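You operate a simulated robot arm through the tools that you are given. There is no shell and no other tool.

You are at the controls of a simulated robot arm. One attempt, no reset.

Task
Clamp bottle 57 in the heater ring and wipe it dry with the blue cloth.
Fine: ring switch off first; then open the clamp and put cloth and bottle back. Set down upright: what you pick out.

The check looks at the end state, three seconds after you hand in, the way a careful person would. Anything else that was tipped, shoved, dropped, spilled or broken makes it a failure. Flat cloth is picked up by pressing the open fingertips on it (5 to 10 N) and closing them slowly along it; thin cloth reads only 2 to 8 mm in the jaws.

Robot
A 7-joint arm with a three-finger gripper, fixed in place. Base frame: the origin is at the foot of the arm, x ahead of it, y to its left, z up; the work surface is at about z = 0.8. Units: m, rad, N and s.
Its first joint turns from -2.897 to 2.897 rad. Payload 2.69 kg.
Tool frame: the origin (TCP) lies between the finger pads and is the grasp point; the fingertips stand 0.029 m ahead of it; z points along the fingers, y is the line along which they close. The gripper opens to 0.12 m. The gripper's body begins 0.078 m behind the TCP.
Orientation is that of the tool frame in the base frame, as a unit quaternion [w, x, y, z]. With the fingers straight down and closing along the base's y, the tool's x points along the base's -x, its y along +y and its z along -z.

Tools
- The arm moves only by the tool nudge_tool. Its argument "targets" is a list of rows, each an object of numbers (a shift or turn left out is 0, a gripper value left out holds the last): "x", "y", "z": the shift along the base's x, y, z in units of 20 mm (1.0 is 20 mm); "rx", "ry", "rz": the turn, a rotation vector about the base's x, y, z in units of 4 degrees (1.0 is 4 degrees); "fingers": the opening, from 0 (shut) to 1 (fully open). In form: [{"x": .., "y": .., "z": .., "rx": .., "ry": .., "rz": .., "fingers": ..}, ...]. A call has 1 to 20 rows; each row shifts and turns the commanded pose from where the row before left it. A call with a number of a shift or a turn outside -1 to 1 is refused whole. A row lasts 0.2 s, in which the tool goes at most 0.05 m and 0.15 rad; a call with a longer step from one row to the next is refused whole, and so is a gripper value outside its range. A pose out of reach is approached as far as the arm can. The call stops where the force on the tool passes 40 N (or 10 N more than at its start, if that is more) or the arm is blocked; 0.2 s more then pass. Each finger halts on what it meets, pressing with about 36 N; the grip force reading is that of the motor and also rises with nothing between the fingers. The clock runs only during rows and for 0.2 s after the last one: add rows that do not move to give the fingers time. The reply holds the time, the measured pose of the TCP, the force on the tool along the base axes, the opening and the grip force, in the units named above and with some noise, with the torque about the TCP (base axes, N m) and any sound that the robot's microphone picked up.
- Cameras (640 x 400 px; columns grow to the right, rows downward): "scene" is fixed at [0.4019, -0.4991, 1.5574]; the picture's right is [0.34, -0.94, 0.00], its down [-0.92, -0.34, -0.19] and it looks along [0.18, 0.07, -0.98] (base axes); focal length 249 px, centre (320, 200). "wrist" rides on the gripper at [0.063, 0, -0.104] in the tool frame; the picture's right is [0.00, 1.00, 0.00], its down [-0.83, 0.00, -0.56] and it looks along [-0.56, 0.00, 0.83] (tool axes); focal length 275 px, centre (320, 200). There is no depth. A picture from a camera that has moved, and an enlarged one, comes with that camera's place and axes in the base frame and with its lens.
- get_image(camera): a new picture of that camera. No time passes.
- raise_lower(by): slides the trunk up (or, below 0, down) by that many m; the arm rides with it, the base frame stays. It gives what a move gives, with no picture.
- inspect(camera, box): a new picture of the part [left, top, right, bottom] of that camera's present view, enlarged. No time passes.
- sign_off(): hands the job in; it is judged then, once.

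Nothing tells you positions but the pictures and the camera data. Unless the task says otherwise, let go and move clear before handing in.

The tools are called after "Call:" as name(argument=value, ...) on one line, values as JSON. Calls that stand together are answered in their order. nudge_tool: Moves the arm, as the interface text tells. Its arguments: {"type":"object","properties":{"targets":{"type":"array"}},"required":["targets"]} The other tools are called the same way: raise_lower (by) slides the trunk up or down; get_image (camera) takes a picture; inspect (camera, box) takes an enlarged picture of a part of a camera's view; sign_off () hands the job in.

At the start:

```text
t: 0.0
ee_pos: [0.3454, -0.3974, 1.1591]
tcp_rot: [0.0, 0.0, 1.0, 0.0]
wrist_force: [-0.7, 0.0, -0.4]
moment: [0.0, 0.0, 0.02]
width: 0.1203
grasp_force: 0.1
trunk travel left (down, up): [-0.35, 0.236]
```

scene: 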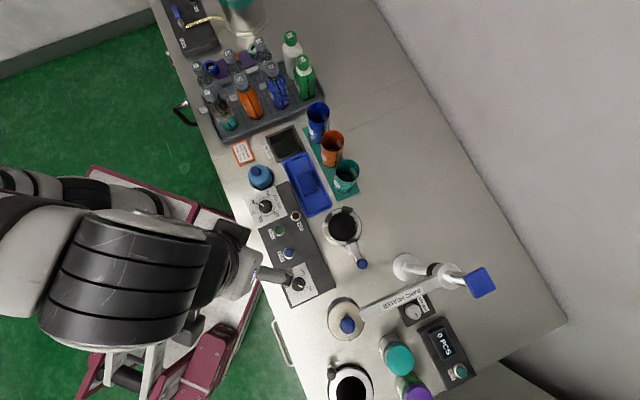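
wrist: 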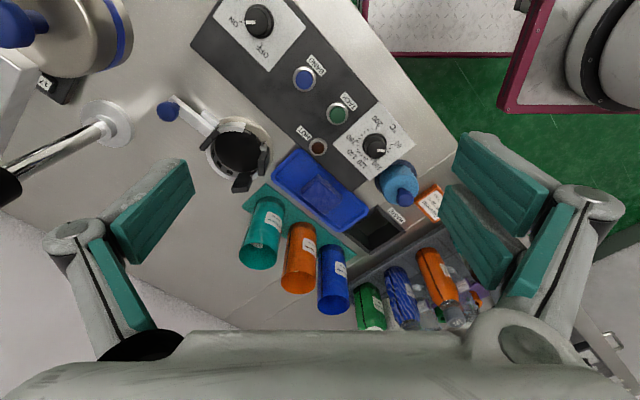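

I see a bench with a bottle rack, cups, a heater console, a clamp ring with a lever and a blue cloth in a blue tray. I'll enlarge parts of the views to read labels before moving.

Call:
inspect(camera="scene", box=[180, 20, 340, 120])

Call:
inspect(camera="scene", box=[220, 100, 380, 200])

Call:
inspect(camera="scene", box=[240, 180, 400, 280])

Call:
inspect(camera="scene", box=[310, 240, 502, 360])

Call:
inspect(camera="wrist", box=[180, 0, 340, 100])

Call:
inspect(camera="wrist", box=[280, 50, 440, 150])

Call:
inspect(camera="wrist", box=[340, 230, 500, 330])

Call:
inspect(camera="wrist", box=[150, 80, 310, 200])

```text
4.00 times, centred on (260, 70) of scene
camera zoom: at [0.4019, -0.4991, 1.5574], right [0.34, -0.94, 0.0], down [-0.92, -0.34, -0.19], along [0.18, 0.07, -0.98], focal length 995 px, centre (560, 720)
```

zoom: 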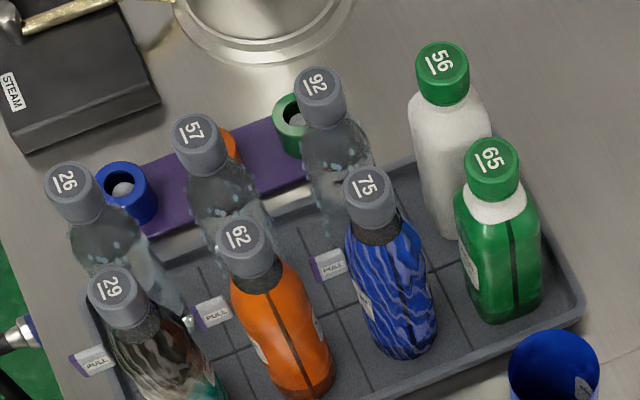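

```text
4.00 times, centred on (300, 150) of scene
camera zoom: at [0.4019, -0.4991, 1.5574], right [0.34, -0.94, 0.0], down [-0.92, -0.34, -0.19], along [0.18, 0.07, -0.98], focal length 995 px, centre (400, 400)
```

zoom: 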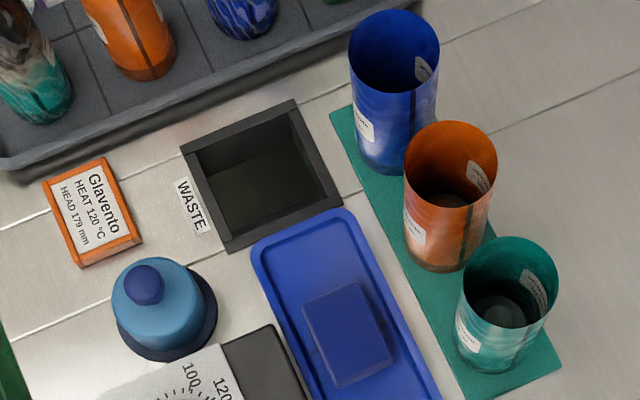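

```text
4.00 times, centred on (320, 230) of scene
camera zoom: at [0.4019, -0.4991, 1.5574], right [0.34, -0.94, 0.0], down [-0.92, -0.34, -0.19], along [0.18, 0.07, -0.98], focal length 995 px, centre (320, 80)
```

zoom: 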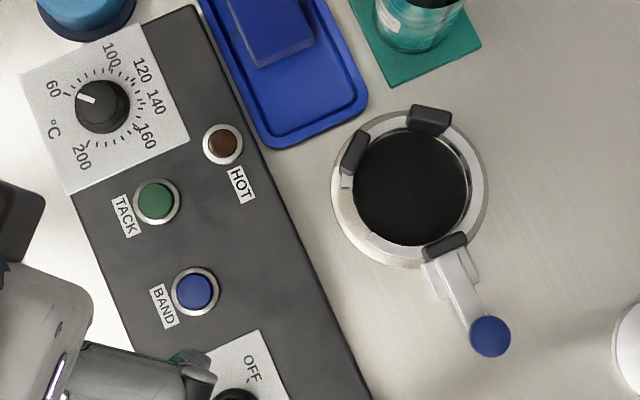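

```text
3.33 times, centred on (406, 300) of scene
camera zoom: at [0.4019, -0.4991, 1.5574], right [0.34, -0.94, 0.0], down [-0.92, -0.34, -0.19], along [0.18, 0.07, -0.98], focal length 829 px, centre (33, -133)
```

zoom: 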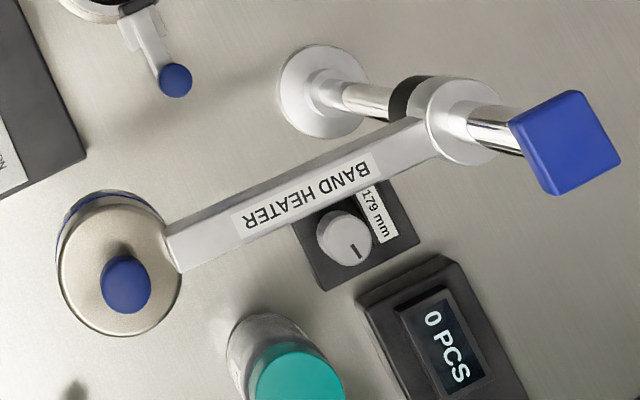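

```text
4.00 times, centred on (260, 50) of wrist
camera zoom: at [0.2851, -0.399, 1.2628], right [0.0, 1.0, 0.0], down [0.83, 0.0, 0.56], along [0.56, 0.0, -0.83], focal length 1101 px, centre (560, 800)
```

zoom: 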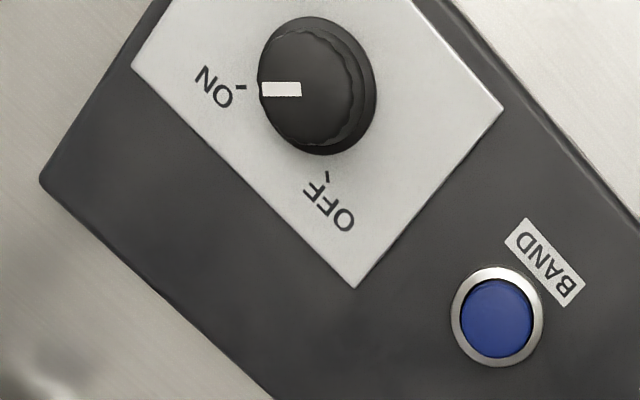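

```text
4.00 times, centred on (360, 100) of wrist
camera zoom: at [0.2851, -0.399, 1.2628], right [0.0, 1.0, 0.0], down [0.83, 0.0, 0.56], along [0.56, 0.0, -0.83], focal length 1101 px, centre (160, 600)
```

zoom: 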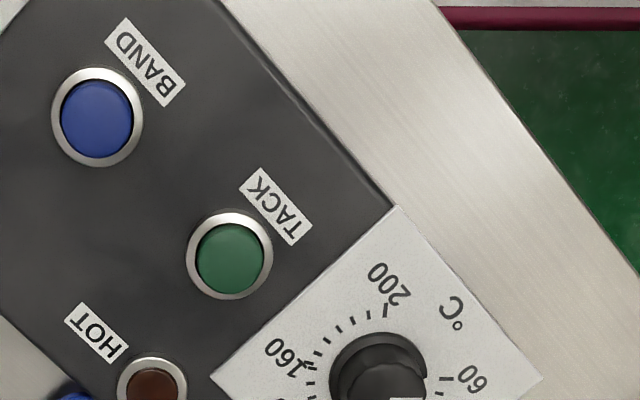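

```text
4.00 times, centred on (420, 280) of wrist
camera zoom: at [0.2851, -0.399, 1.2628], right [0.0, 1.0, 0.0], down [0.83, 0.0, 0.56], along [0.56, 0.0, -0.83], focal length 1101 px, centre (-80, -120)
```

zoom: 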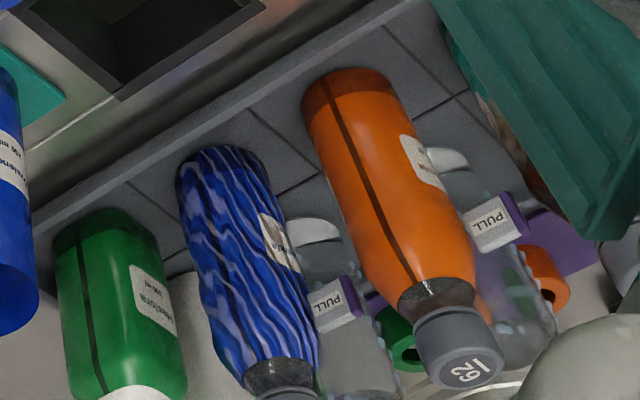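

```text
3.33 times, centred on (230, 140) of wrist
camera zoom: at [0.2851, -0.399, 1.2628], right [0.0, 1.0, 0.0], down [0.83, 0.0, 0.56], along [0.56, 0.0, -0.83], focal length 918 px, centre (620, 400)
```

zoom: 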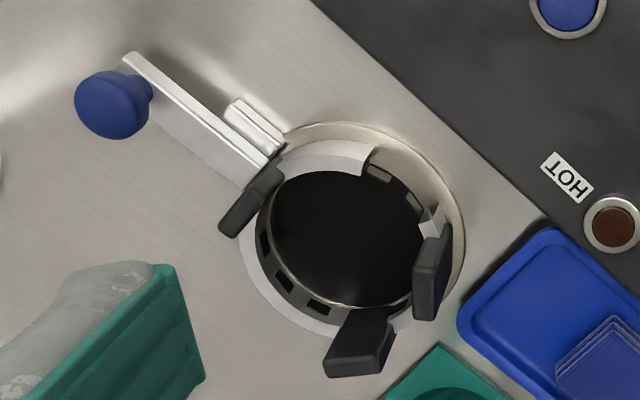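

I see bottle 57 (clear, wet, grey cap) in the back row of the rack, the ring with three jaws and a blue-knobbed lever, and a console with an ON/OFF switch that stands at ON. Let me look at the remaining corners for other switches and labels.

Call:
inspect(camera="scene", box=[140, 0, 300, 100])

Call:
inspect(camera="scene", box=[230, 240, 390, 340])

Call:
inspect(camera="scene", box=[310, 300, 470, 400])

Call:
inspect(camera="wrist", box=[0, 0, 200, 125])

Call:
inspect(camera="wrist", box=[230, 140, 390, 240])

Call:
inspect(camera="scene", box=[190, 30, 270, 80])

Call:
inspect(camera="scene", box=[190, 80, 270, 130])

```text
4.00 times, centred on (220, 50) of scene
camera zoom: at [0.4019, -0.4991, 1.5574], right [0.34, -0.94, 0.0], down [-0.92, -0.34, -0.19], along [0.18, 0.07, -0.98], focal length 995 px, centre (720, 800)
```

zoom: 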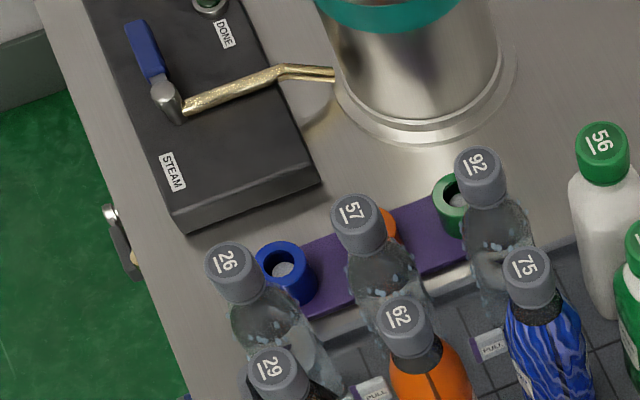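

```text
4.00 times, centred on (310, 290) of scene
camera zoom: at [0.4019, -0.4991, 1.5574], right [0.34, -0.94, 0.0], down [-0.92, -0.34, -0.19], along [0.18, 0.07, -0.98], focal length 995 px, centre (360, -160)
```

zoom: 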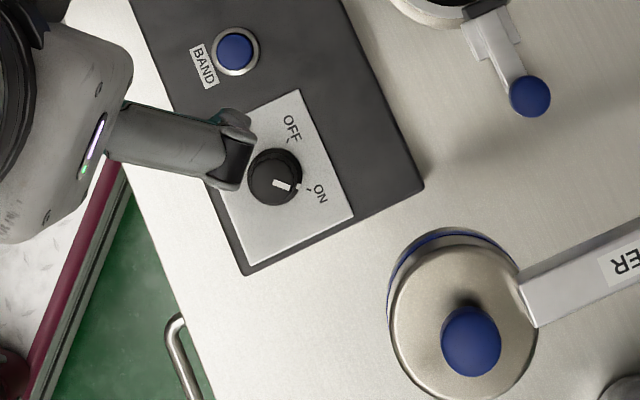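

```text
4.00 times, centred on (390, 350) of scene
camera zoom: at [0.4019, -0.4991, 1.5574], right [0.34, -0.94, 0.0], down [-0.92, -0.34, -0.19], along [0.18, 0.07, -0.98], focal length 995 px, centre (40, -400)
```

zoom: 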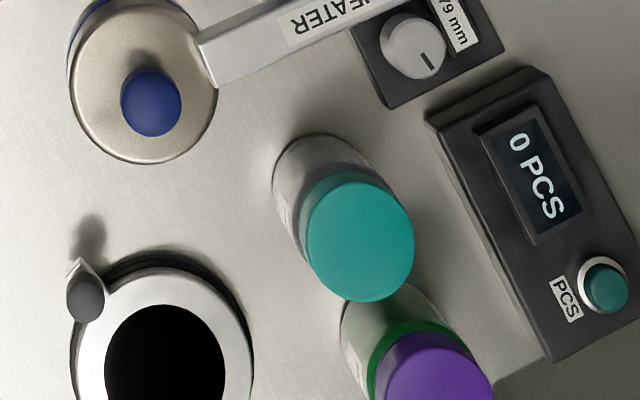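

```text
3.20 times, centred on (100, 62) of wrist
camera zoom: at [0.2851, -0.399, 1.2628], right [0.0, 1.0, 0.0], down [0.83, 0.0, 0.56], along [0.56, 0.0, -0.83], focal length 881 px, centre (1024, 640)
```

zoom: 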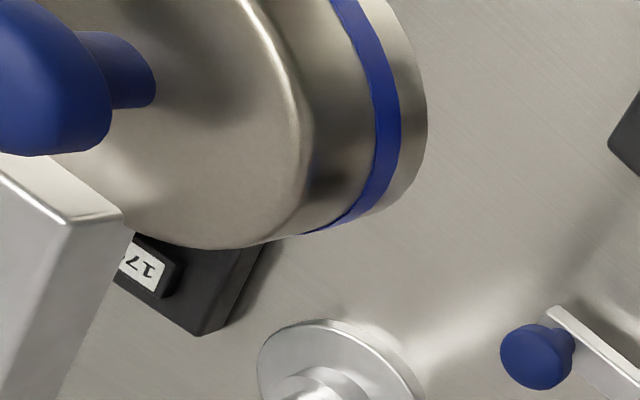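

```text
4.00 times, centred on (310, 190) of wrist
camera zoom: at [0.2851, -0.399, 1.2628], right [0.0, 1.0, 0.0], down [0.83, 0.0, 0.56], along [0.56, 0.0, -0.83], focal length 1101 px, centre (360, 240)
```

zoom: 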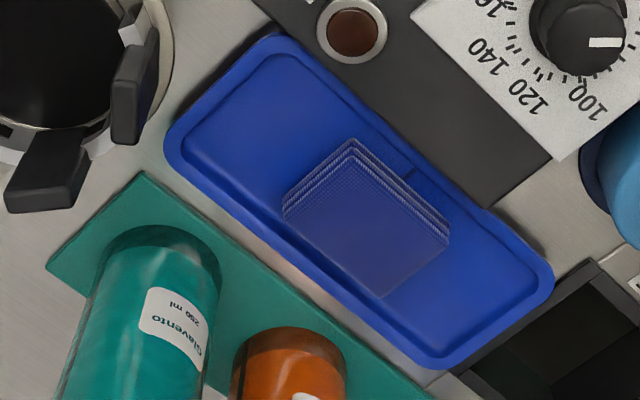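

```text
8.00 times, centred on (230, 55) of scene
camera zoom: at [0.4019, -0.4991, 1.5574], right [0.34, -0.94, 0.0], down [-0.92, -0.34, -0.19], along [0.18, 0.07, -0.98], focal length 1990 px, centre (1040, 1360)
```

zoom: 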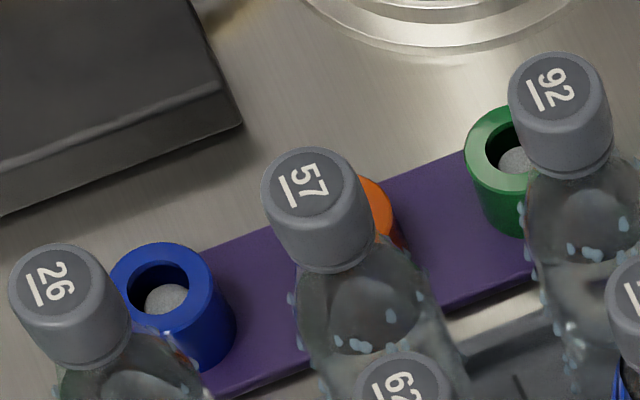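

```text
8.00 times, centred on (230, 105) of scene
camera zoom: at [0.4019, -0.4991, 1.5574], right [0.34, -0.94, 0.0], down [-0.92, -0.34, -0.19], along [0.18, 0.07, -0.98], focal length 1990 px, centre (1040, 960)
```

zoom: 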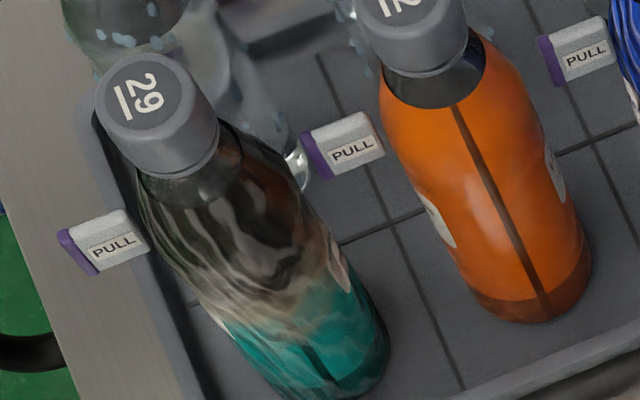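

Bottle 57 is the middle one in the back row, at about (0.785, -0.10). The jaw ring is at about (0.47, -0.535) and the console switch at about (0.293, -0.475), standing at ON. There's another ring-like object at the near right edge, so I'll turn the wrist camera that way to rule out a mix-up.

Call:
nudge_tool(targets=[{"x": -0.5, "rz": -1}, {"x": -0.5, "rz": -1}, {"x": -0.5, "rz": -1}, {"x": -0.5, "rz": -1}, {"x": -0.5, "rz": -1}, {"x": -0.5, "rz": -1}, {"x": -0.5, "rz": -1}, {"x": -0.5, "rz": -1}, {"x": -0.5, "rz": -1}, {"x": -0.5, "rz": -1}, {"rz": -1}, {"rz": -1}, {"rz": -1}, {"rz": -1}, {"rz": -1}, {"rz": -1}])

Call:
get_image(camera="wrist")

Call:
get_image(camera="scene")

```text
t: 3.4
ee_pos: [0.2477, -0.3988, 1.159]
tcp_rot: [0.0, 0.531, 0.848, 0.0]
wrist_force: [-0.1, -0.7, -1.2]
moment: [-0.01, -0.01, -0.01]
width: 0.12
grasp_force: 0.0
trunk travel left (down, up): [-0.35, 0.236]
```

```text
taken
camera wrist: at [0.2204, -0.3418, 1.2626], right [0.9, 0.44, 0.0], down [0.37, -0.75, 0.56], along [0.25, -0.5, -0.83], focal length 275 px, centre (320, 200)
```

wrist: 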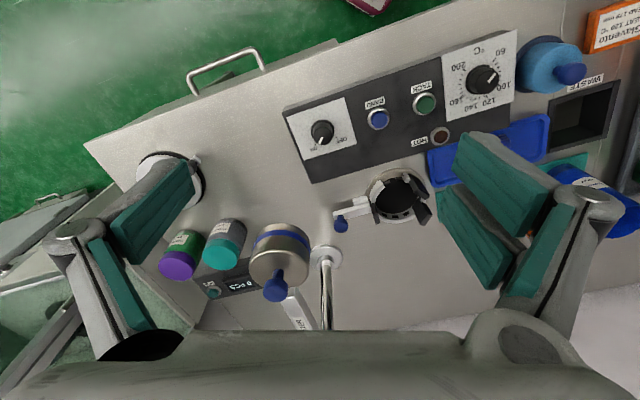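

```text
taken
```

scene: 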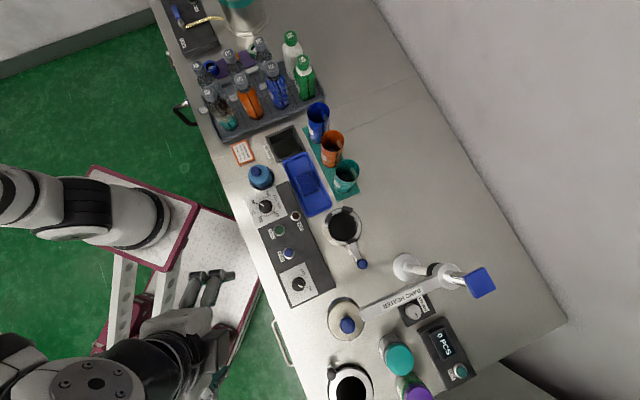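

Call:
inspect(camera="scene", box=[230, 180, 390, 280])

Call:
inspect(camera="scene", box=[260, 240, 420, 340])

Call:
inspect(camera="scene", box=[290, 300, 450, 400])

Call:
inspect(camera="wrist", box=[310, 140, 470, 240])

Call:
inspect(camera="wrist", box=[120, 140, 280, 240])

```text
4.00 times, centred on (310, 230) of scene
camera zoom: at [0.4019, -0.4991, 1.5574], right [0.34, -0.94, 0.0], down [-0.92, -0.34, -0.19], along [0.18, 0.07, -0.98], focal length 995 px, centre (360, 80)
```

zoom: 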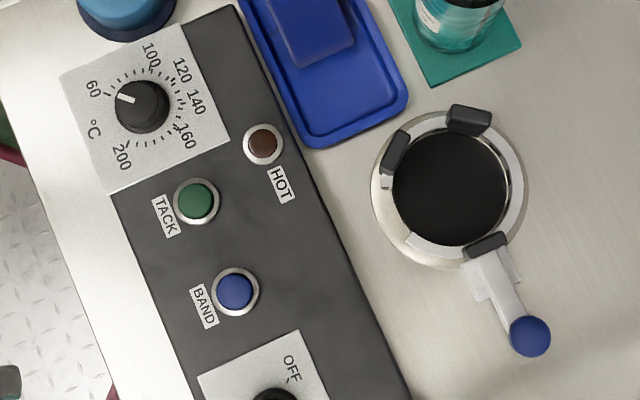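

```text
4.00 times, centred on (340, 290) of scene
camera zoom: at [0.4019, -0.4991, 1.5574], right [0.34, -0.94, 0.0], down [-0.92, -0.34, -0.19], along [0.18, 0.07, -0.98], focal length 995 px, centre (240, -160)
```

zoom: 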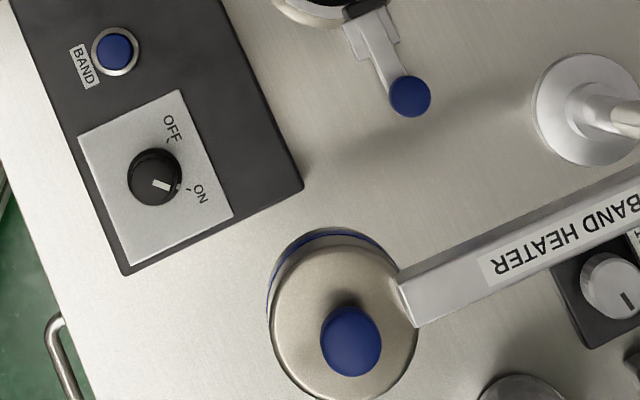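

```text
4.00 times, centred on (370, 350) of scene
camera zoom: at [0.4019, -0.4991, 1.5574], right [0.34, -0.94, 0.0], down [-0.92, -0.34, -0.19], along [0.18, 0.07, -0.98], focal length 995 px, centre (120, -400)
```

zoom: 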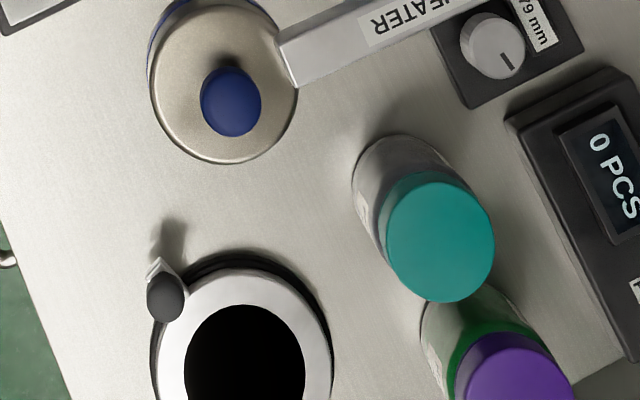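

```text
4.00 times, centred on (390, 190) of wrist
camera zoom: at [0.2204, -0.3418, 1.2626], right [0.9, 0.44, 0.0], down [0.37, -0.75, 0.56], along [0.25, -0.5, -0.83], focal length 1101 px, centre (40, 240)
```

zoom: 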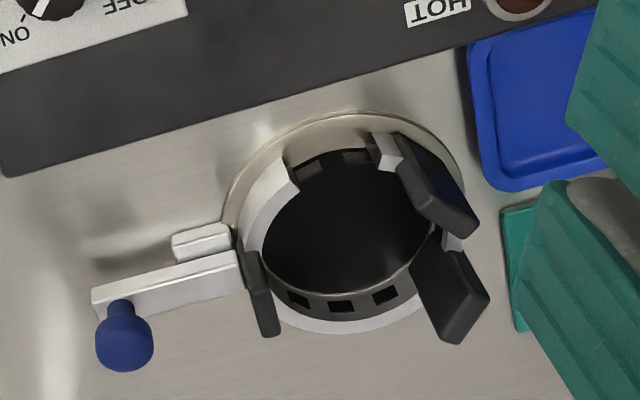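

```text
4.00 times, centred on (200, 190) of wrist
camera zoom: at [0.2204, -0.3418, 1.2626], right [0.9, 0.44, 0.0], down [0.37, -0.75, 0.56], along [0.25, -0.5, -0.83], focal length 1101 px, centre (800, 240)
```

zoom: 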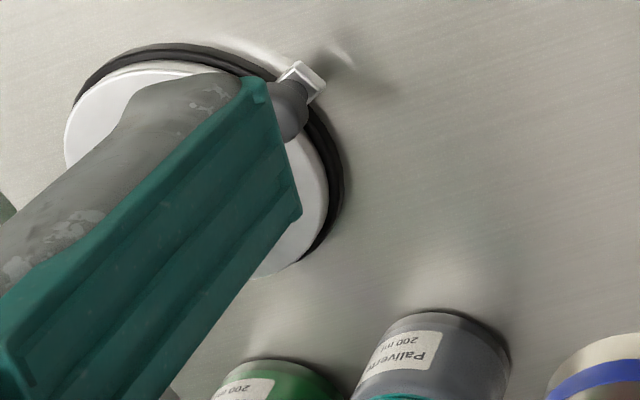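

The jaw ring with vents beside the console is the heater ring, and the ON/OFF knob on the same console stands at ON. I'll take close views of the knob and the ring jaws to fix their heights.

Call:
inspect(camera="wrist", box=[280, 95, 376, 155])

Call:
inspect(camera="scene", box=[260, 250, 340, 300])

Call:
inspect(camera="scene", box=[310, 195, 390, 275])

```text
6.67 times, centred on (328, 125) of wrist
camera zoom: at [0.2204, -0.3418, 1.2626], right [0.9, 0.44, 0.0], down [0.37, -0.75, 0.56], along [0.25, -0.5, -0.83], focal length 1835 px, centre (267, 700)
```

zoom: 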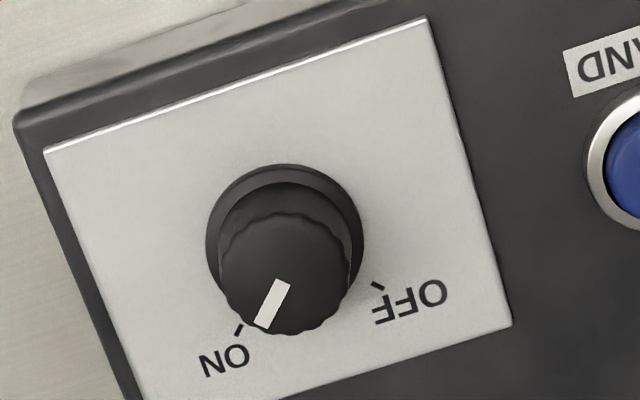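

```text
8.00 times, centred on (300, 275) of scene
camera zoom: at [0.4019, -0.4991, 1.5574], right [0.34, -0.94, 0.0], down [-0.92, -0.34, -0.19], along [0.18, 0.07, -0.98], focal length 1990 px, centre (480, -400)
```

zoom: 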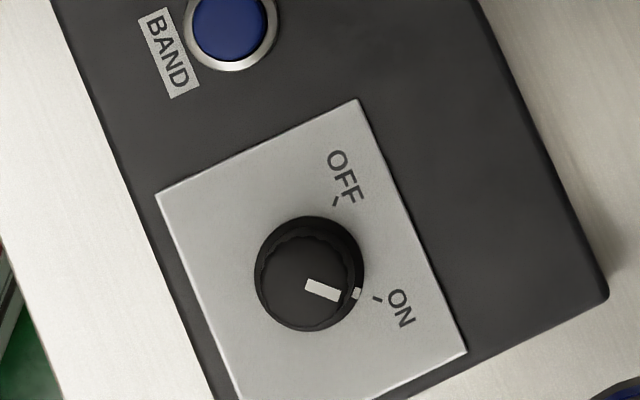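

```text
5.00 times, centred on (350, 235) of scene
camera zoom: at [0.4019, -0.4991, 1.5574], right [0.34, -0.94, 0.0], down [-0.92, -0.34, -0.19], along [0.18, 0.07, -0.98], focal length 1244 px, centre (170, 25)
```

zoom: 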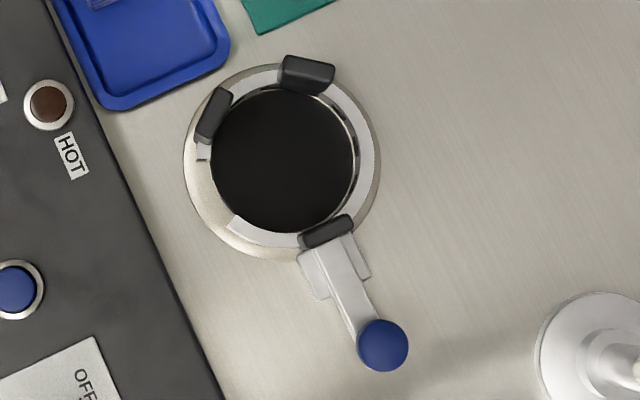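

The ring switch knob top is at about (0.293, -0.476, 0.861) and the console face is at about z = 0.84. I'll go above it with the fingers partly open and the camera side turned away from the band heater head, then look again before going down.

Call:
nudge_tool(targets=[{"x": 0.45, "y": -0.77, "rz": -1, "fingers": 0.6}, {"x": 0.45, "y": -0.77, "rz": -1}, {"x": 0.45, "y": -0.77, "rz": -1}, {"x": 0.45, "y": -0.77, "rz": -1}, {"x": 0.46, "y": -0.77, "rz": -1}, {"rz": -1, "z": -0.8}, {"rz": -1, "z": -0.8}, {"rz": -1, "z": -0.8}, {"z": -0.8}, {"z": -0.8}, {"z": -0.8}, {"z": -0.8}, {"z": -0.8}, {"z": -0.8}])

Call:
get_image(camera="wrist")

Call:
get_image(camera="scene")

```text
t: 6.4
ee_pos: [0.2932, -0.4745, 1.0145]
tcp_rot: [0.0, 0.743, 0.669, 0.0]
wrist_force: [-0.4, -0.9, -0.4]
moment: [-0.01, 0.0, 0.01]
width: 0.0717
grasp_force: 0.2
trunk travel left (down, up): [-0.35, 0.236]
```

```text
taken
camera wrist: at [0.2998, -0.4124, 1.1182], right [0.99, -0.1, 0.0], down [-0.08, -0.83, 0.56], along [-0.06, -0.55, -0.83], focal length 275 px, centre (320, 200)
```

wrist: 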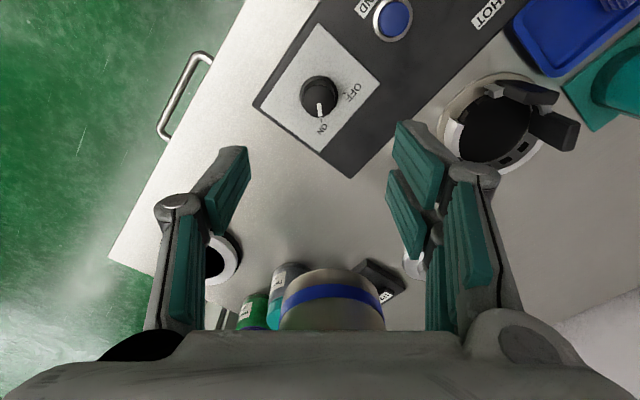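

```text
taken
```

scene: 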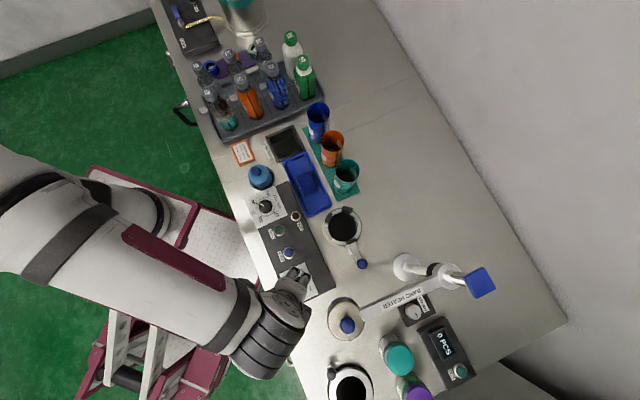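

I'm now above the switch with the tool straight down and the fingers at 72 mm. I'll zoom in on the knob to centre on it.

Call:
inspect(camera="wrist", box=[272, 62, 368, 122])

Call:
inspect(camera="scene", box=[240, 240, 368, 320])

```text
6.67 times, centred on (320, 92) of wrist
camera zoom: at [0.2998, -0.4124, 1.1182], right [0.99, -0.1, 0.0], down [-0.08, -0.83, 0.56], along [-0.06, -0.55, -0.83], focal length 1835 px, centre (320, 920)
```

zoom: 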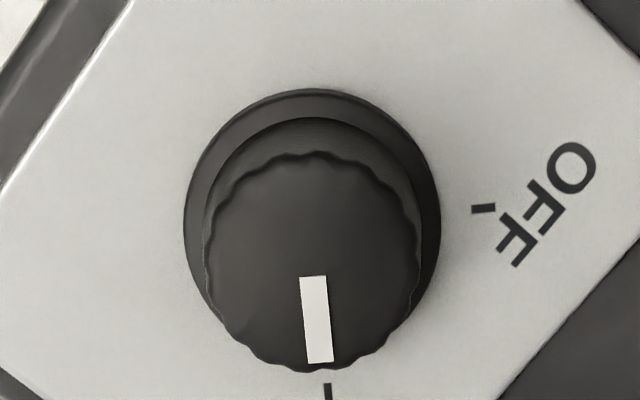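

```text
5.00 times, centred on (304, 280) of scene
camera zoom: at [0.4019, -0.4991, 1.5574], right [0.34, -0.94, 0.0], down [-0.92, -0.34, -0.19], along [0.18, 0.07, -0.98], focal length 1244 px, centre (400, -200)
```

zoom: 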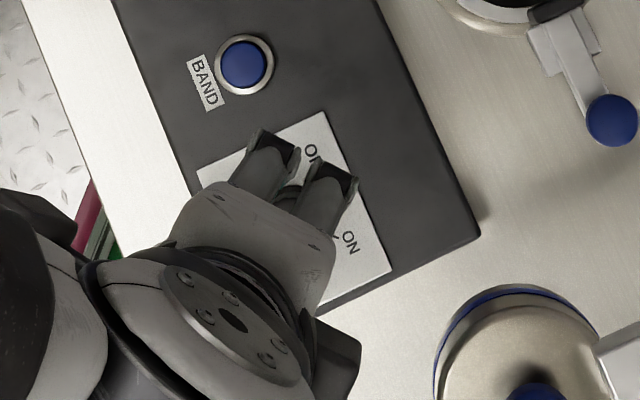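

The knob centre is at about (0.292, -0.477). I'll go straight down to TCP z ≈ 0.877, with the fingertips about 8 mm above the console face.

Call:
nudge_tool(targets=[{"y": -0.1, "z": -0.8}, {"z": -0.8}, {"z": -0.8}, {"z": -0.8}, {"z": -0.8}, {"z": -0.8}, {"z": -0.7}, {"z": -0.7}, {"z": -0.4}, {}])

Call:
get_image(camera="wrist")

Call:
inspect(camera="scene", box=[240, 240, 368, 320])

```text
t: 8.6
ee_pos: [0.2909, -0.4774, 0.8836]
tcp_rot: [-0.001, 0.743, 0.669, 0.0]
wrist_force: [-0.3, 0.2, 0.6]
moment: [-0.03, 0.02, 0.01]
width: 0.0718
grasp_force: 0.0
trunk travel left (down, up): [-0.35, 0.236]
```

```text
taken
camera wrist: at [0.2995, -0.415, 0.987], right [0.99, -0.1, 0.0], down [-0.08, -0.83, 0.56], along [-0.06, -0.55, -0.83], focal length 275 px, centre (320, 200)
```

wrist: 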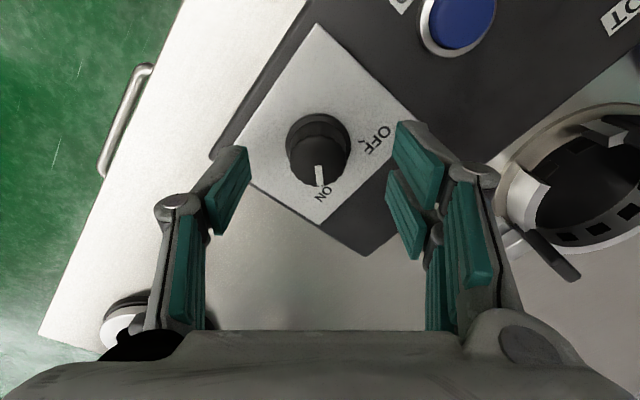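

```text
5.00 times, centred on (304, 280) of scene
camera zoom: at [0.4019, -0.4991, 1.5574], right [0.34, -0.94, 0.0], down [-0.92, -0.34, -0.19], along [0.18, 0.07, -0.98], focal length 1244 px, centre (400, -200)
```

zoom: 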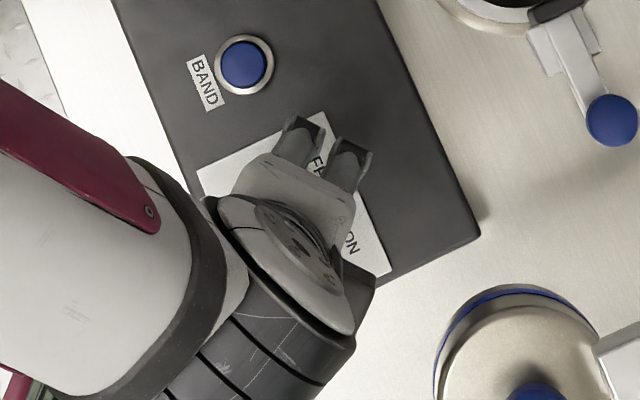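

The fingers straddle the knob, about 15 mm above the grip height. One more zoom to confirm the centring.

Call:
inspect(camera="wrist", box=[240, 95, 400, 195])

```text
4.00 times, centred on (320, 145) of wrist
camera zoom: at [0.2995, -0.415, 0.987], right [0.99, -0.1, 0.0], down [-0.08, -0.83, 0.56], along [-0.06, -0.55, -0.83], focal length 1101 px, centre (320, 420)
```

zoom: 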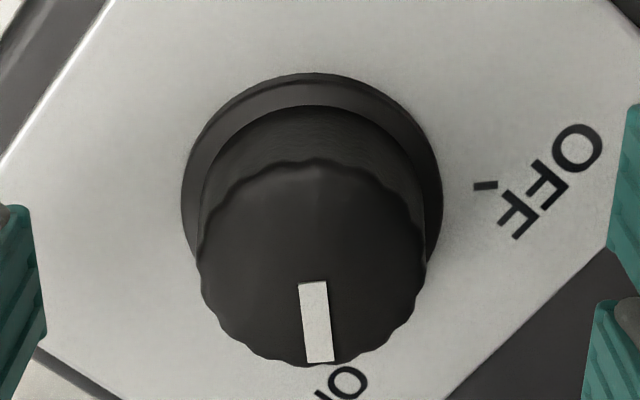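

The knob is centred between the fingers. I'll go down the last 9 mm and close on it.

Call:
nudge_tool(targets=[{"z": -0.25}, {"z": -0.2}, {"fingers": 0.35}, {"fingers": 0.2}, {"fingers": 0.1}, {"fingers": 0.1}])

Call:
inspect(camera="wrist", box=[200, 80, 440, 230])

```text
t: 10.0
ee_pos: [0.2896, -0.4769, 0.8738]
tcp_rot: [0.0, 0.743, 0.669, -0.001]
wrist_force: [-9.1, 0.7, -1.2]
moment: [-0.37, 0.34, 0.03]
width: 0.0309
grasp_force: 45.1
trunk travel left (down, up): [-0.35, 0.236]
```

```text
2.67 times, centred on (320, 155) of wrist
camera zoom: at [0.2982, -0.4151, 0.9782], right [0.99, -0.1, 0.0], down [-0.08, -0.83, 0.56], along [-0.06, -0.55, -0.83], focal length 734 px, centre (320, 320)
```

zoom: 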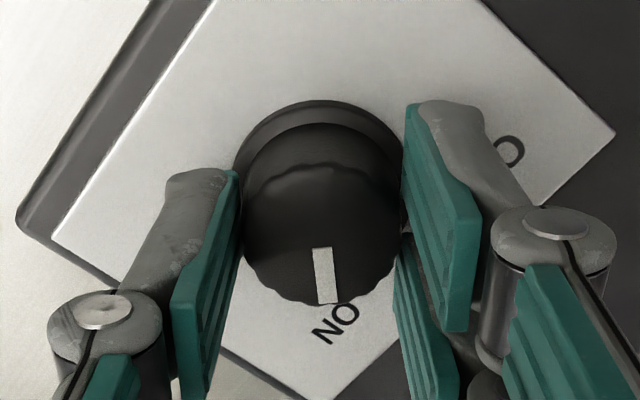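

The knob is gripped at 31 mm with a small sideways load, which I'll relax by shifting 2 mm. Then I'll turn counter-clockwise seen from above, toward OFF.

Call:
nudge_tool(targets=[{"x": -0.1}, {"rz": 0.7}, {"rz": 0.7}, {"rz": 0.7}, {"rz": 0.7}, {"rz": 0.7}, {"rz": 0.7}, {"rz": 0.7}, {"rz": 0.7}, {"rz": 0.7}, {"rz": 0.7}, {"rz": 0.7}, {"rz": 0.7}])

Call:
inspect(camera="wrist", box=[200, 80, 440, 230])

```text
t: 12.8
ee_pos: [0.2901, -0.477, 0.873]
tcp_rot: [0.0, 0.518, 0.855, -0.001]
wrist_force: [9.6, -0.9, 11.5]
moment: [-0.48, -0.6, -0.02]
width: 0.0306
grasp_force: 45.3
trunk travel left (down, up): [-0.35, 0.236]
```

```text
2.67 times, centred on (320, 155) of wrist
camera zoom: at [0.2623, -0.4221, 0.9781], right [0.88, 0.47, 0.0], down [0.39, -0.73, 0.56], along [0.26, -0.49, -0.83], focal length 734 px, centre (320, 320)
```

zoom: 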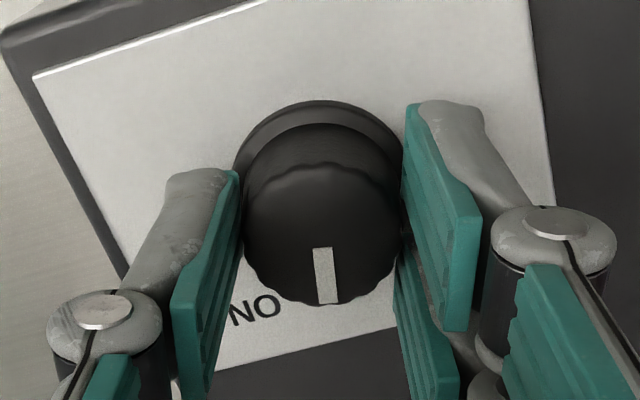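

The knob turns with the gripper, 34° so far. I'll carry on toward OFF.

Call:
nudge_tool(targets=[{"rz": 0.8, "x": 0.03, "z": 0.03}, {"rz": 0.8}, {"rz": 0.8}, {"rz": 0.8}, {"rz": 0.8}, {"rz": 0.8}, {"rz": 0.8}, {"rz": 0.8}, {"rz": 0.8}, {"rz": 0.8}, {"rz": 0.8}, {"rz": 0.8}, {"rz": 0.8}, {"rz": 0.8}])

Call:
inspect(camera="wrist", box=[200, 80, 440, 230])

```text
t: 15.8
ee_pos: [0.2925, -0.4783, 0.8735]
tcp_rot: [0.0, 0.152, 0.988, 0.0]
wrist_force: [5.7, -10.4, -2.5]
moment: [-0.35, -0.05, 0.0]
width: 0.0309
grasp_force: 45.0
trunk travel left (down, up): [-0.35, 0.236]
```

```text
2.67 times, centred on (320, 155) of wrist
camera zoom: at [0.2318, -0.4593, 0.9782], right [0.3, 0.95, 0.0], down [0.79, -0.25, 0.56], along [0.53, -0.17, -0.83], focal length 734 px, centre (320, 320)
```

zoom: 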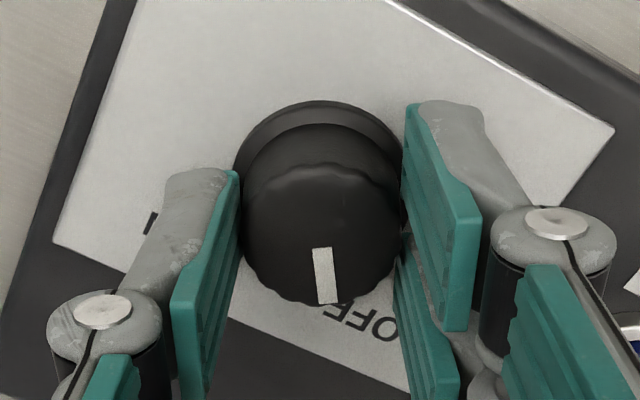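

I've turned 78°; OFF is about 12° further.

Call:
nudge_tool(targets=[{"rz": 0.6}, {"rz": 0.6}, {"rz": 0.6}, {"rz": 0.6}, {"rz": 0.6}, {"rz": 0.2}, {}])

Call:
inspect(camera="wrist", box=[200, 80, 440, 230])

Call:
get_image(camera="scene")

```text
t: 17.4
ee_pos: [0.291, -0.4765, 0.8737]
tcp_rot: [0.0, 0.041, 0.999, 0.0]
wrist_force: [0.0, -9.8, -6.1]
moment: [-0.3, -0.08, -0.51]
width: 0.0306
grasp_force: 44.9
trunk travel left (down, up): [-0.35, 0.236]
```

```text
2.67 times, centred on (320, 155) of wrist
camera zoom: at [0.229, -0.4731, 0.9782], right [0.08, 1.0, 0.0], down [0.83, -0.07, 0.56], along [0.55, -0.04, -0.83], focal length 734 px, centre (320, 320)
```

zoom: 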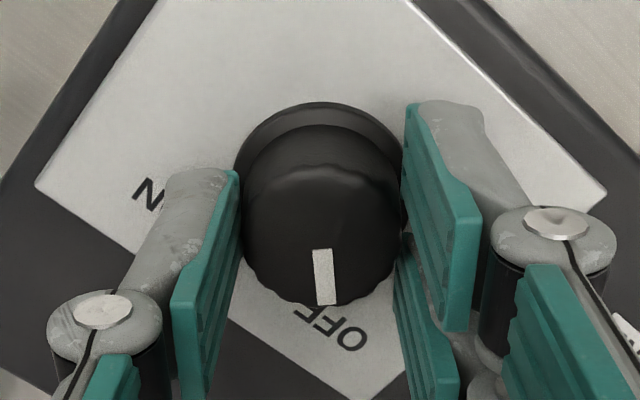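

```text
taken
```

scene: 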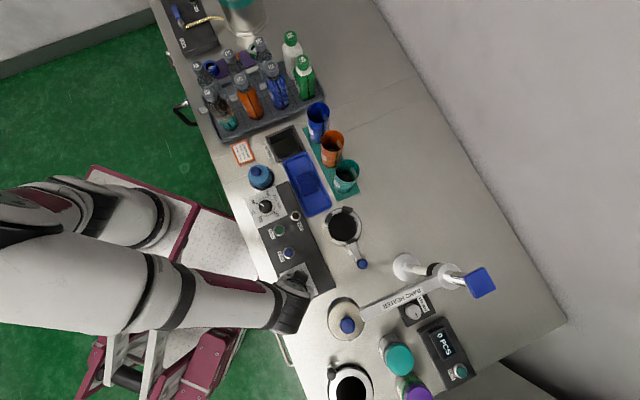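

A -0.5 N·m torque shows the knob is at its end stop after 91°. I'll let go, rise and check the pointer.

Call:
nudge_tool(targets=[{"fingers": 0.4}, {"fingers": 0.6}, {}, {"z": 0.8}, {"z": 1}, {"z": 1}, {"z": 1}, {"z": 1}, {"z": 1}, {"z": 1}])

Call:
get_image(camera="wrist")

Call:
inspect(camera="scene", box=[240, 180, 368, 300])

```text
t: 19.6
ee_pos: [0.2896, -0.4769, 1.0103]
tcp_rot: [0.0, 0.041, 0.999, 0.0]
wrist_force: [0.8, -0.3, 0.2]
moment: [0.0, 0.01, -0.02]
width: 0.0721
grasp_force: 0.1
trunk travel left (down, up): [-0.35, 0.236]
```

```text
taken
camera wrist: at [0.229, -0.4729, 1.1145], right [0.08, 1.0, 0.0], down [0.83, -0.07, 0.56], along [0.55, -0.04, -0.83], focal length 275 px, centre (320, 200)
```

wrist: 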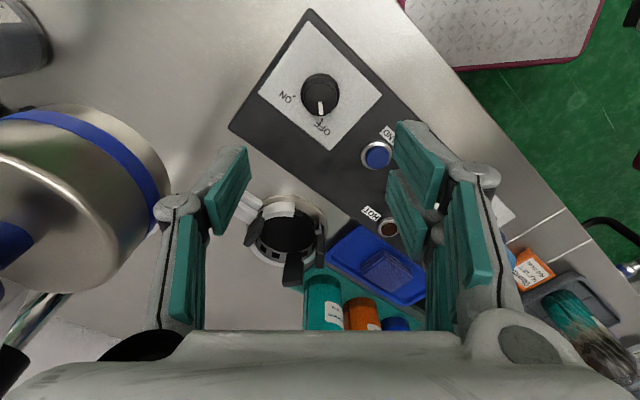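

```text
3.33 times, centred on (304, 240) of scene
camera zoom: at [0.4019, -0.4991, 1.5574], right [0.34, -0.94, 0.0], down [-0.92, -0.34, -0.19], along [0.18, 0.07, -0.98], focal length 829 px, centre (373, 67)
```

zoom: 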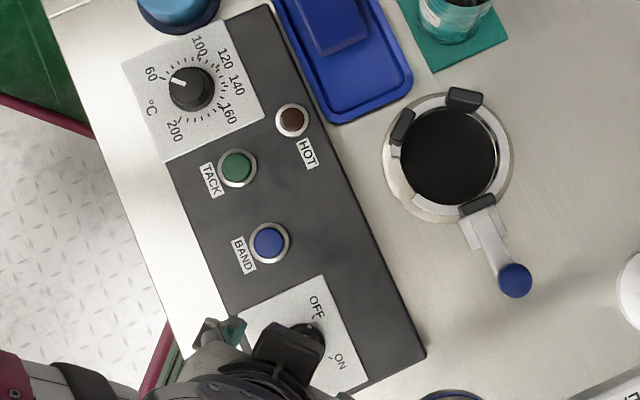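

The pointer is at OFF. Now I'll study the ring clamp and its lever.

Call:
inspect(camera="wrist", box=[210, 170, 370, 300])

Call:
inspect(camera="wrist", box=[272, 60, 368, 140])

```text
3.08 times, centred on (290, 235) of wrist
camera zoom: at [0.229, -0.4729, 1.1145], right [0.08, 1.0, 0.0], down [0.83, -0.07, 0.56], along [0.55, -0.04, -0.83], focal length 847 px, centre (412, 92)
```

zoom: 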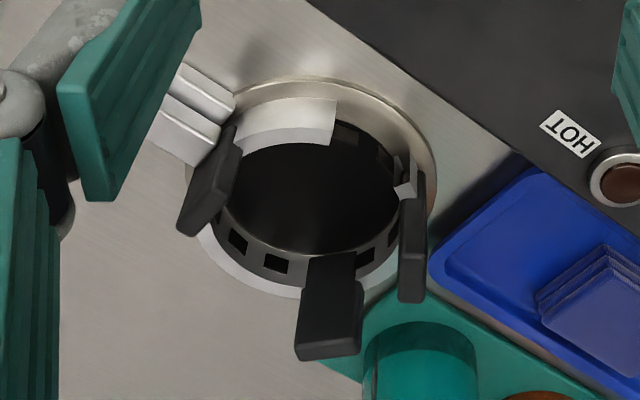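

```text
5.00 times, centred on (320, 100) of wrist
camera zoom: at [0.229, -0.4729, 1.1145], right [0.08, 1.0, 0.0], down [0.83, -0.07, 0.56], along [0.55, -0.04, -0.83], focal length 1376 px, centre (320, 700)
```

zoom: 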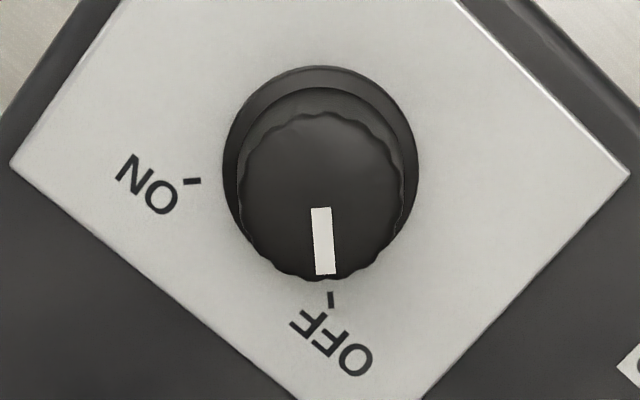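

The switch is confirmed OFF. Next I'll move over toward the ring and look down at the jaws and lever from higher up.

Call:
nudge_tool(targets=[{"z": 1}, {"z": 1}, {"z": 1}, {"z": 1}, {"z": 0.5}, {"x": 1}, {"x": 1}, {"x": 1}, {"x": 1, "y": -0.8}, {"x": 0.5, "y": -0.8}, {"y": -0.8}, {}])

Call:
get_image(camera="wrist")

Call:
inspect(camera="wrist", box=[240, 100, 400, 200])

```text
t: 22.2
ee_pos: [0.3794, -0.5261, 1.0994]
tcp_rot: [-0.001, 0.043, 0.999, 0.0]
wrist_force: [-0.5, 0.0, 0.3]
moment: [0.0, 0.01, 0.0]
width: 0.0722
grasp_force: 0.0
trunk travel left (down, up): [-0.35, 0.236]
```

```text
taken
camera wrist: at [0.3187, -0.5211, 1.2039], right [0.08, 1.0, 0.0], down [0.83, -0.07, 0.56], along [0.55, -0.04, -0.83], focal length 275 px, centre (320, 200)
```

wrist: 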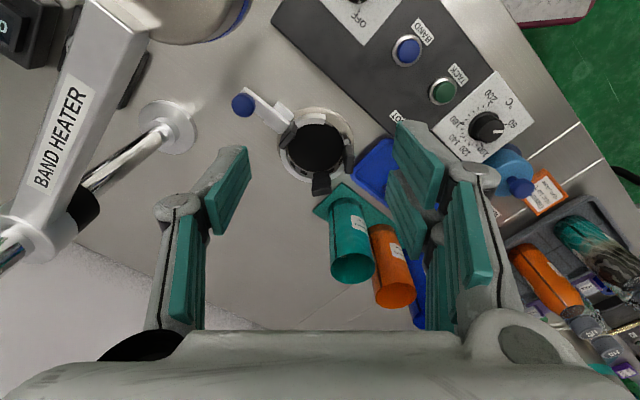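

```text
4.00 times, centred on (320, 150) of wrist
camera zoom: at [0.3187, -0.5211, 1.2039], right [0.08, 1.0, 0.0], down [0.83, -0.07, 0.56], along [0.55, -0.04, -0.83], focal length 1101 px, centre (320, 400)
```

zoom: 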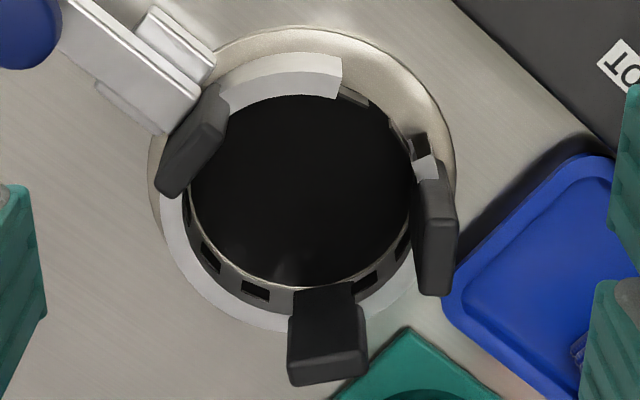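

I can see the slide lever with its jaw and two fixed pads. I'll tilt the camera to look straight down on the ring, so I can locate its centre and the jaw positions accurately.

Call:
nudge_tool(targets=[{"x": 0.5, "ry": 1, "rz": 0.6}, {"x": 0.5, "ry": 1, "rz": 0.6}, {"x": 0.5, "ry": 1}, {"x": 0.5, "ry": 1}, {"x": 0.5, "ry": 1}, {"x": 0.5, "ry": 1}, {"x": 0.5, "ry": 1, "y": -0.35}, {"x": 0.5, "ry": 1, "y": -0.35}, {"x": 0.5, "ry": 0.5}, {}])

Call:
get_image(camera="wrist")

Call:
inspect(camera="wrist", box=[240, 150, 400, 250])

```text
t: 24.4
ee_pos: [0.4698, -0.539, 1.1005]
tcp_rot: [-0.293, -0.001, 0.956, -0.004]
wrist_force: [-0.7, 0.9, 0.7]
moment: [0.01, 0.01, 0.02]
width: 0.0718
grasp_force: 0.1
trunk travel left (down, up): [-0.35, 0.236]
```

```text
taken
camera wrist: at [0.4782, -0.5395, 1.2219], right [-0.01, 1.0, 0.0], down [1.0, 0.01, 0.0], along [0.0, 0.0, -1.0], focal length 275 px, centre (320, 200)
```

wrist: 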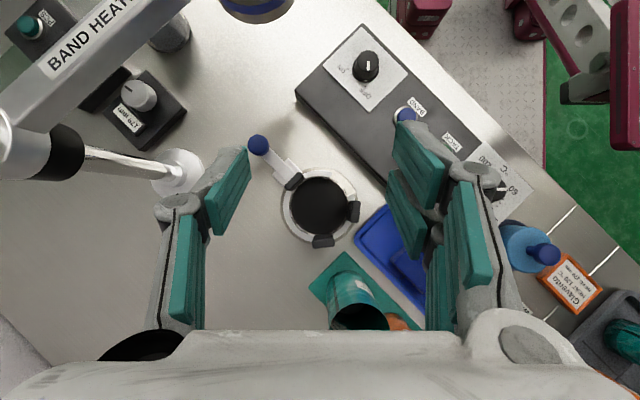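

```text
4.00 times, centred on (320, 200) of wrist
camera zoom: at [0.4782, -0.5395, 1.2219], right [-0.01, 1.0, 0.0], down [1.0, 0.01, 0.0], along [0.0, 0.0, -1.0], focal length 1101 px, centre (320, 200)
```

zoom: 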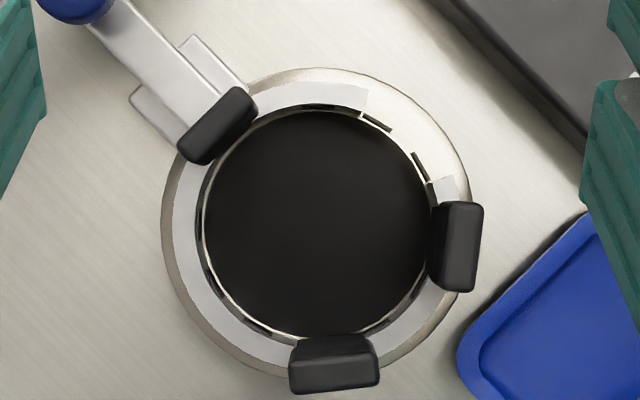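

The ring centre is at about (0.486, -0.540). The fixed pads are on the +x and +y sides, and the moving jaw slides along the (+1, +1) diagonal with its blue knob near (0.403, -0.623). Now I'll go and look at the rack from above.

Call:
nudge_tool(targets=[{"z": 1, "x": 0.5, "y": 0.5}, {"z": 1, "x": 0.7, "y": 1}, {"z": 1, "x": 0.7, "y": 1}, {"z": 1, "x": 0.7, "y": 1}, {"z": 0.5, "x": 0.7, "y": 1}, {"x": 0.7, "y": 1}, {"x": 0.7, "y": 1}, {"x": 0.7, "y": 1}, {"x": 0.7, "y": 1}, {"x": 0.7, "y": 1}, {"x": 0.7, "y": 1}, {"x": 0.7, "y": 1}, {"x": 0.7, "y": 1}, {"x": 0.7, "y": 1}, {"x": 0.7, "y": 1}, {"x": 0.7, "y": 1}, {"x": 0.7, "y": 1}, {"x": 0.7, "y": 1}, {"x": 0.7, "y": 1}, {"y": 1}])

Call:
get_image(camera="wrist")

Call:
get_image(camera="scene")

```text
t: 28.6
ee_pos: [0.7114, -0.1801, 1.1911]
tcp_rot: [-0.292, 0.0, 0.956, -0.003]
wrist_force: [0.1, -0.7, 0.1]
moment: [0.0, -0.02, 0.02]
width: 0.072
grasp_force: 0.0
out of reach, approached as far as the arm can: row 18, 19
trunk travel left (down, up): [-0.35, 0.236]
```

```text
taken
camera wrist: at [0.7187, -0.1799, 1.3119], right [-0.01, 1.0, 0.0], down [1.0, 0.01, 0.0], along [0.0, 0.0, -1.0], focal length 275 px, centre (320, 200)
```

wrist: 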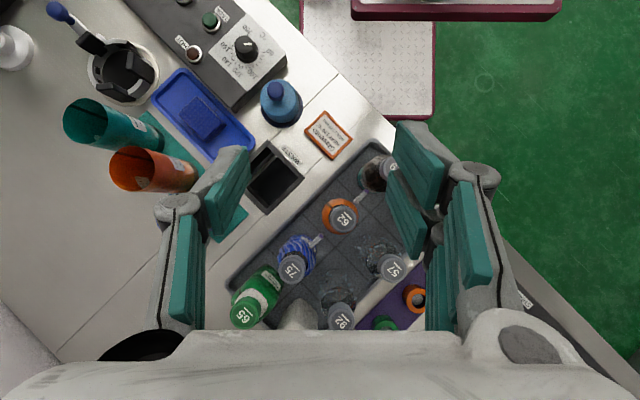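

```text
taken
```

scene: 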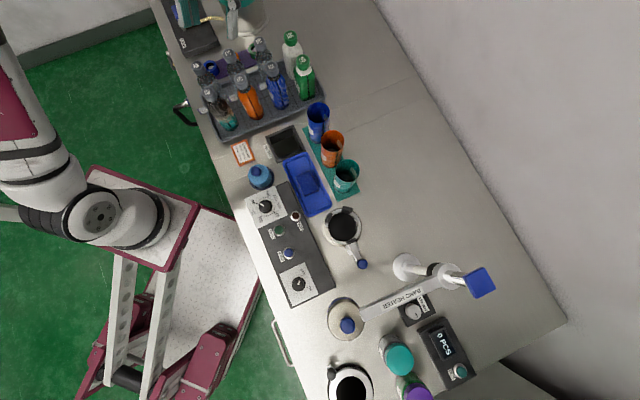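

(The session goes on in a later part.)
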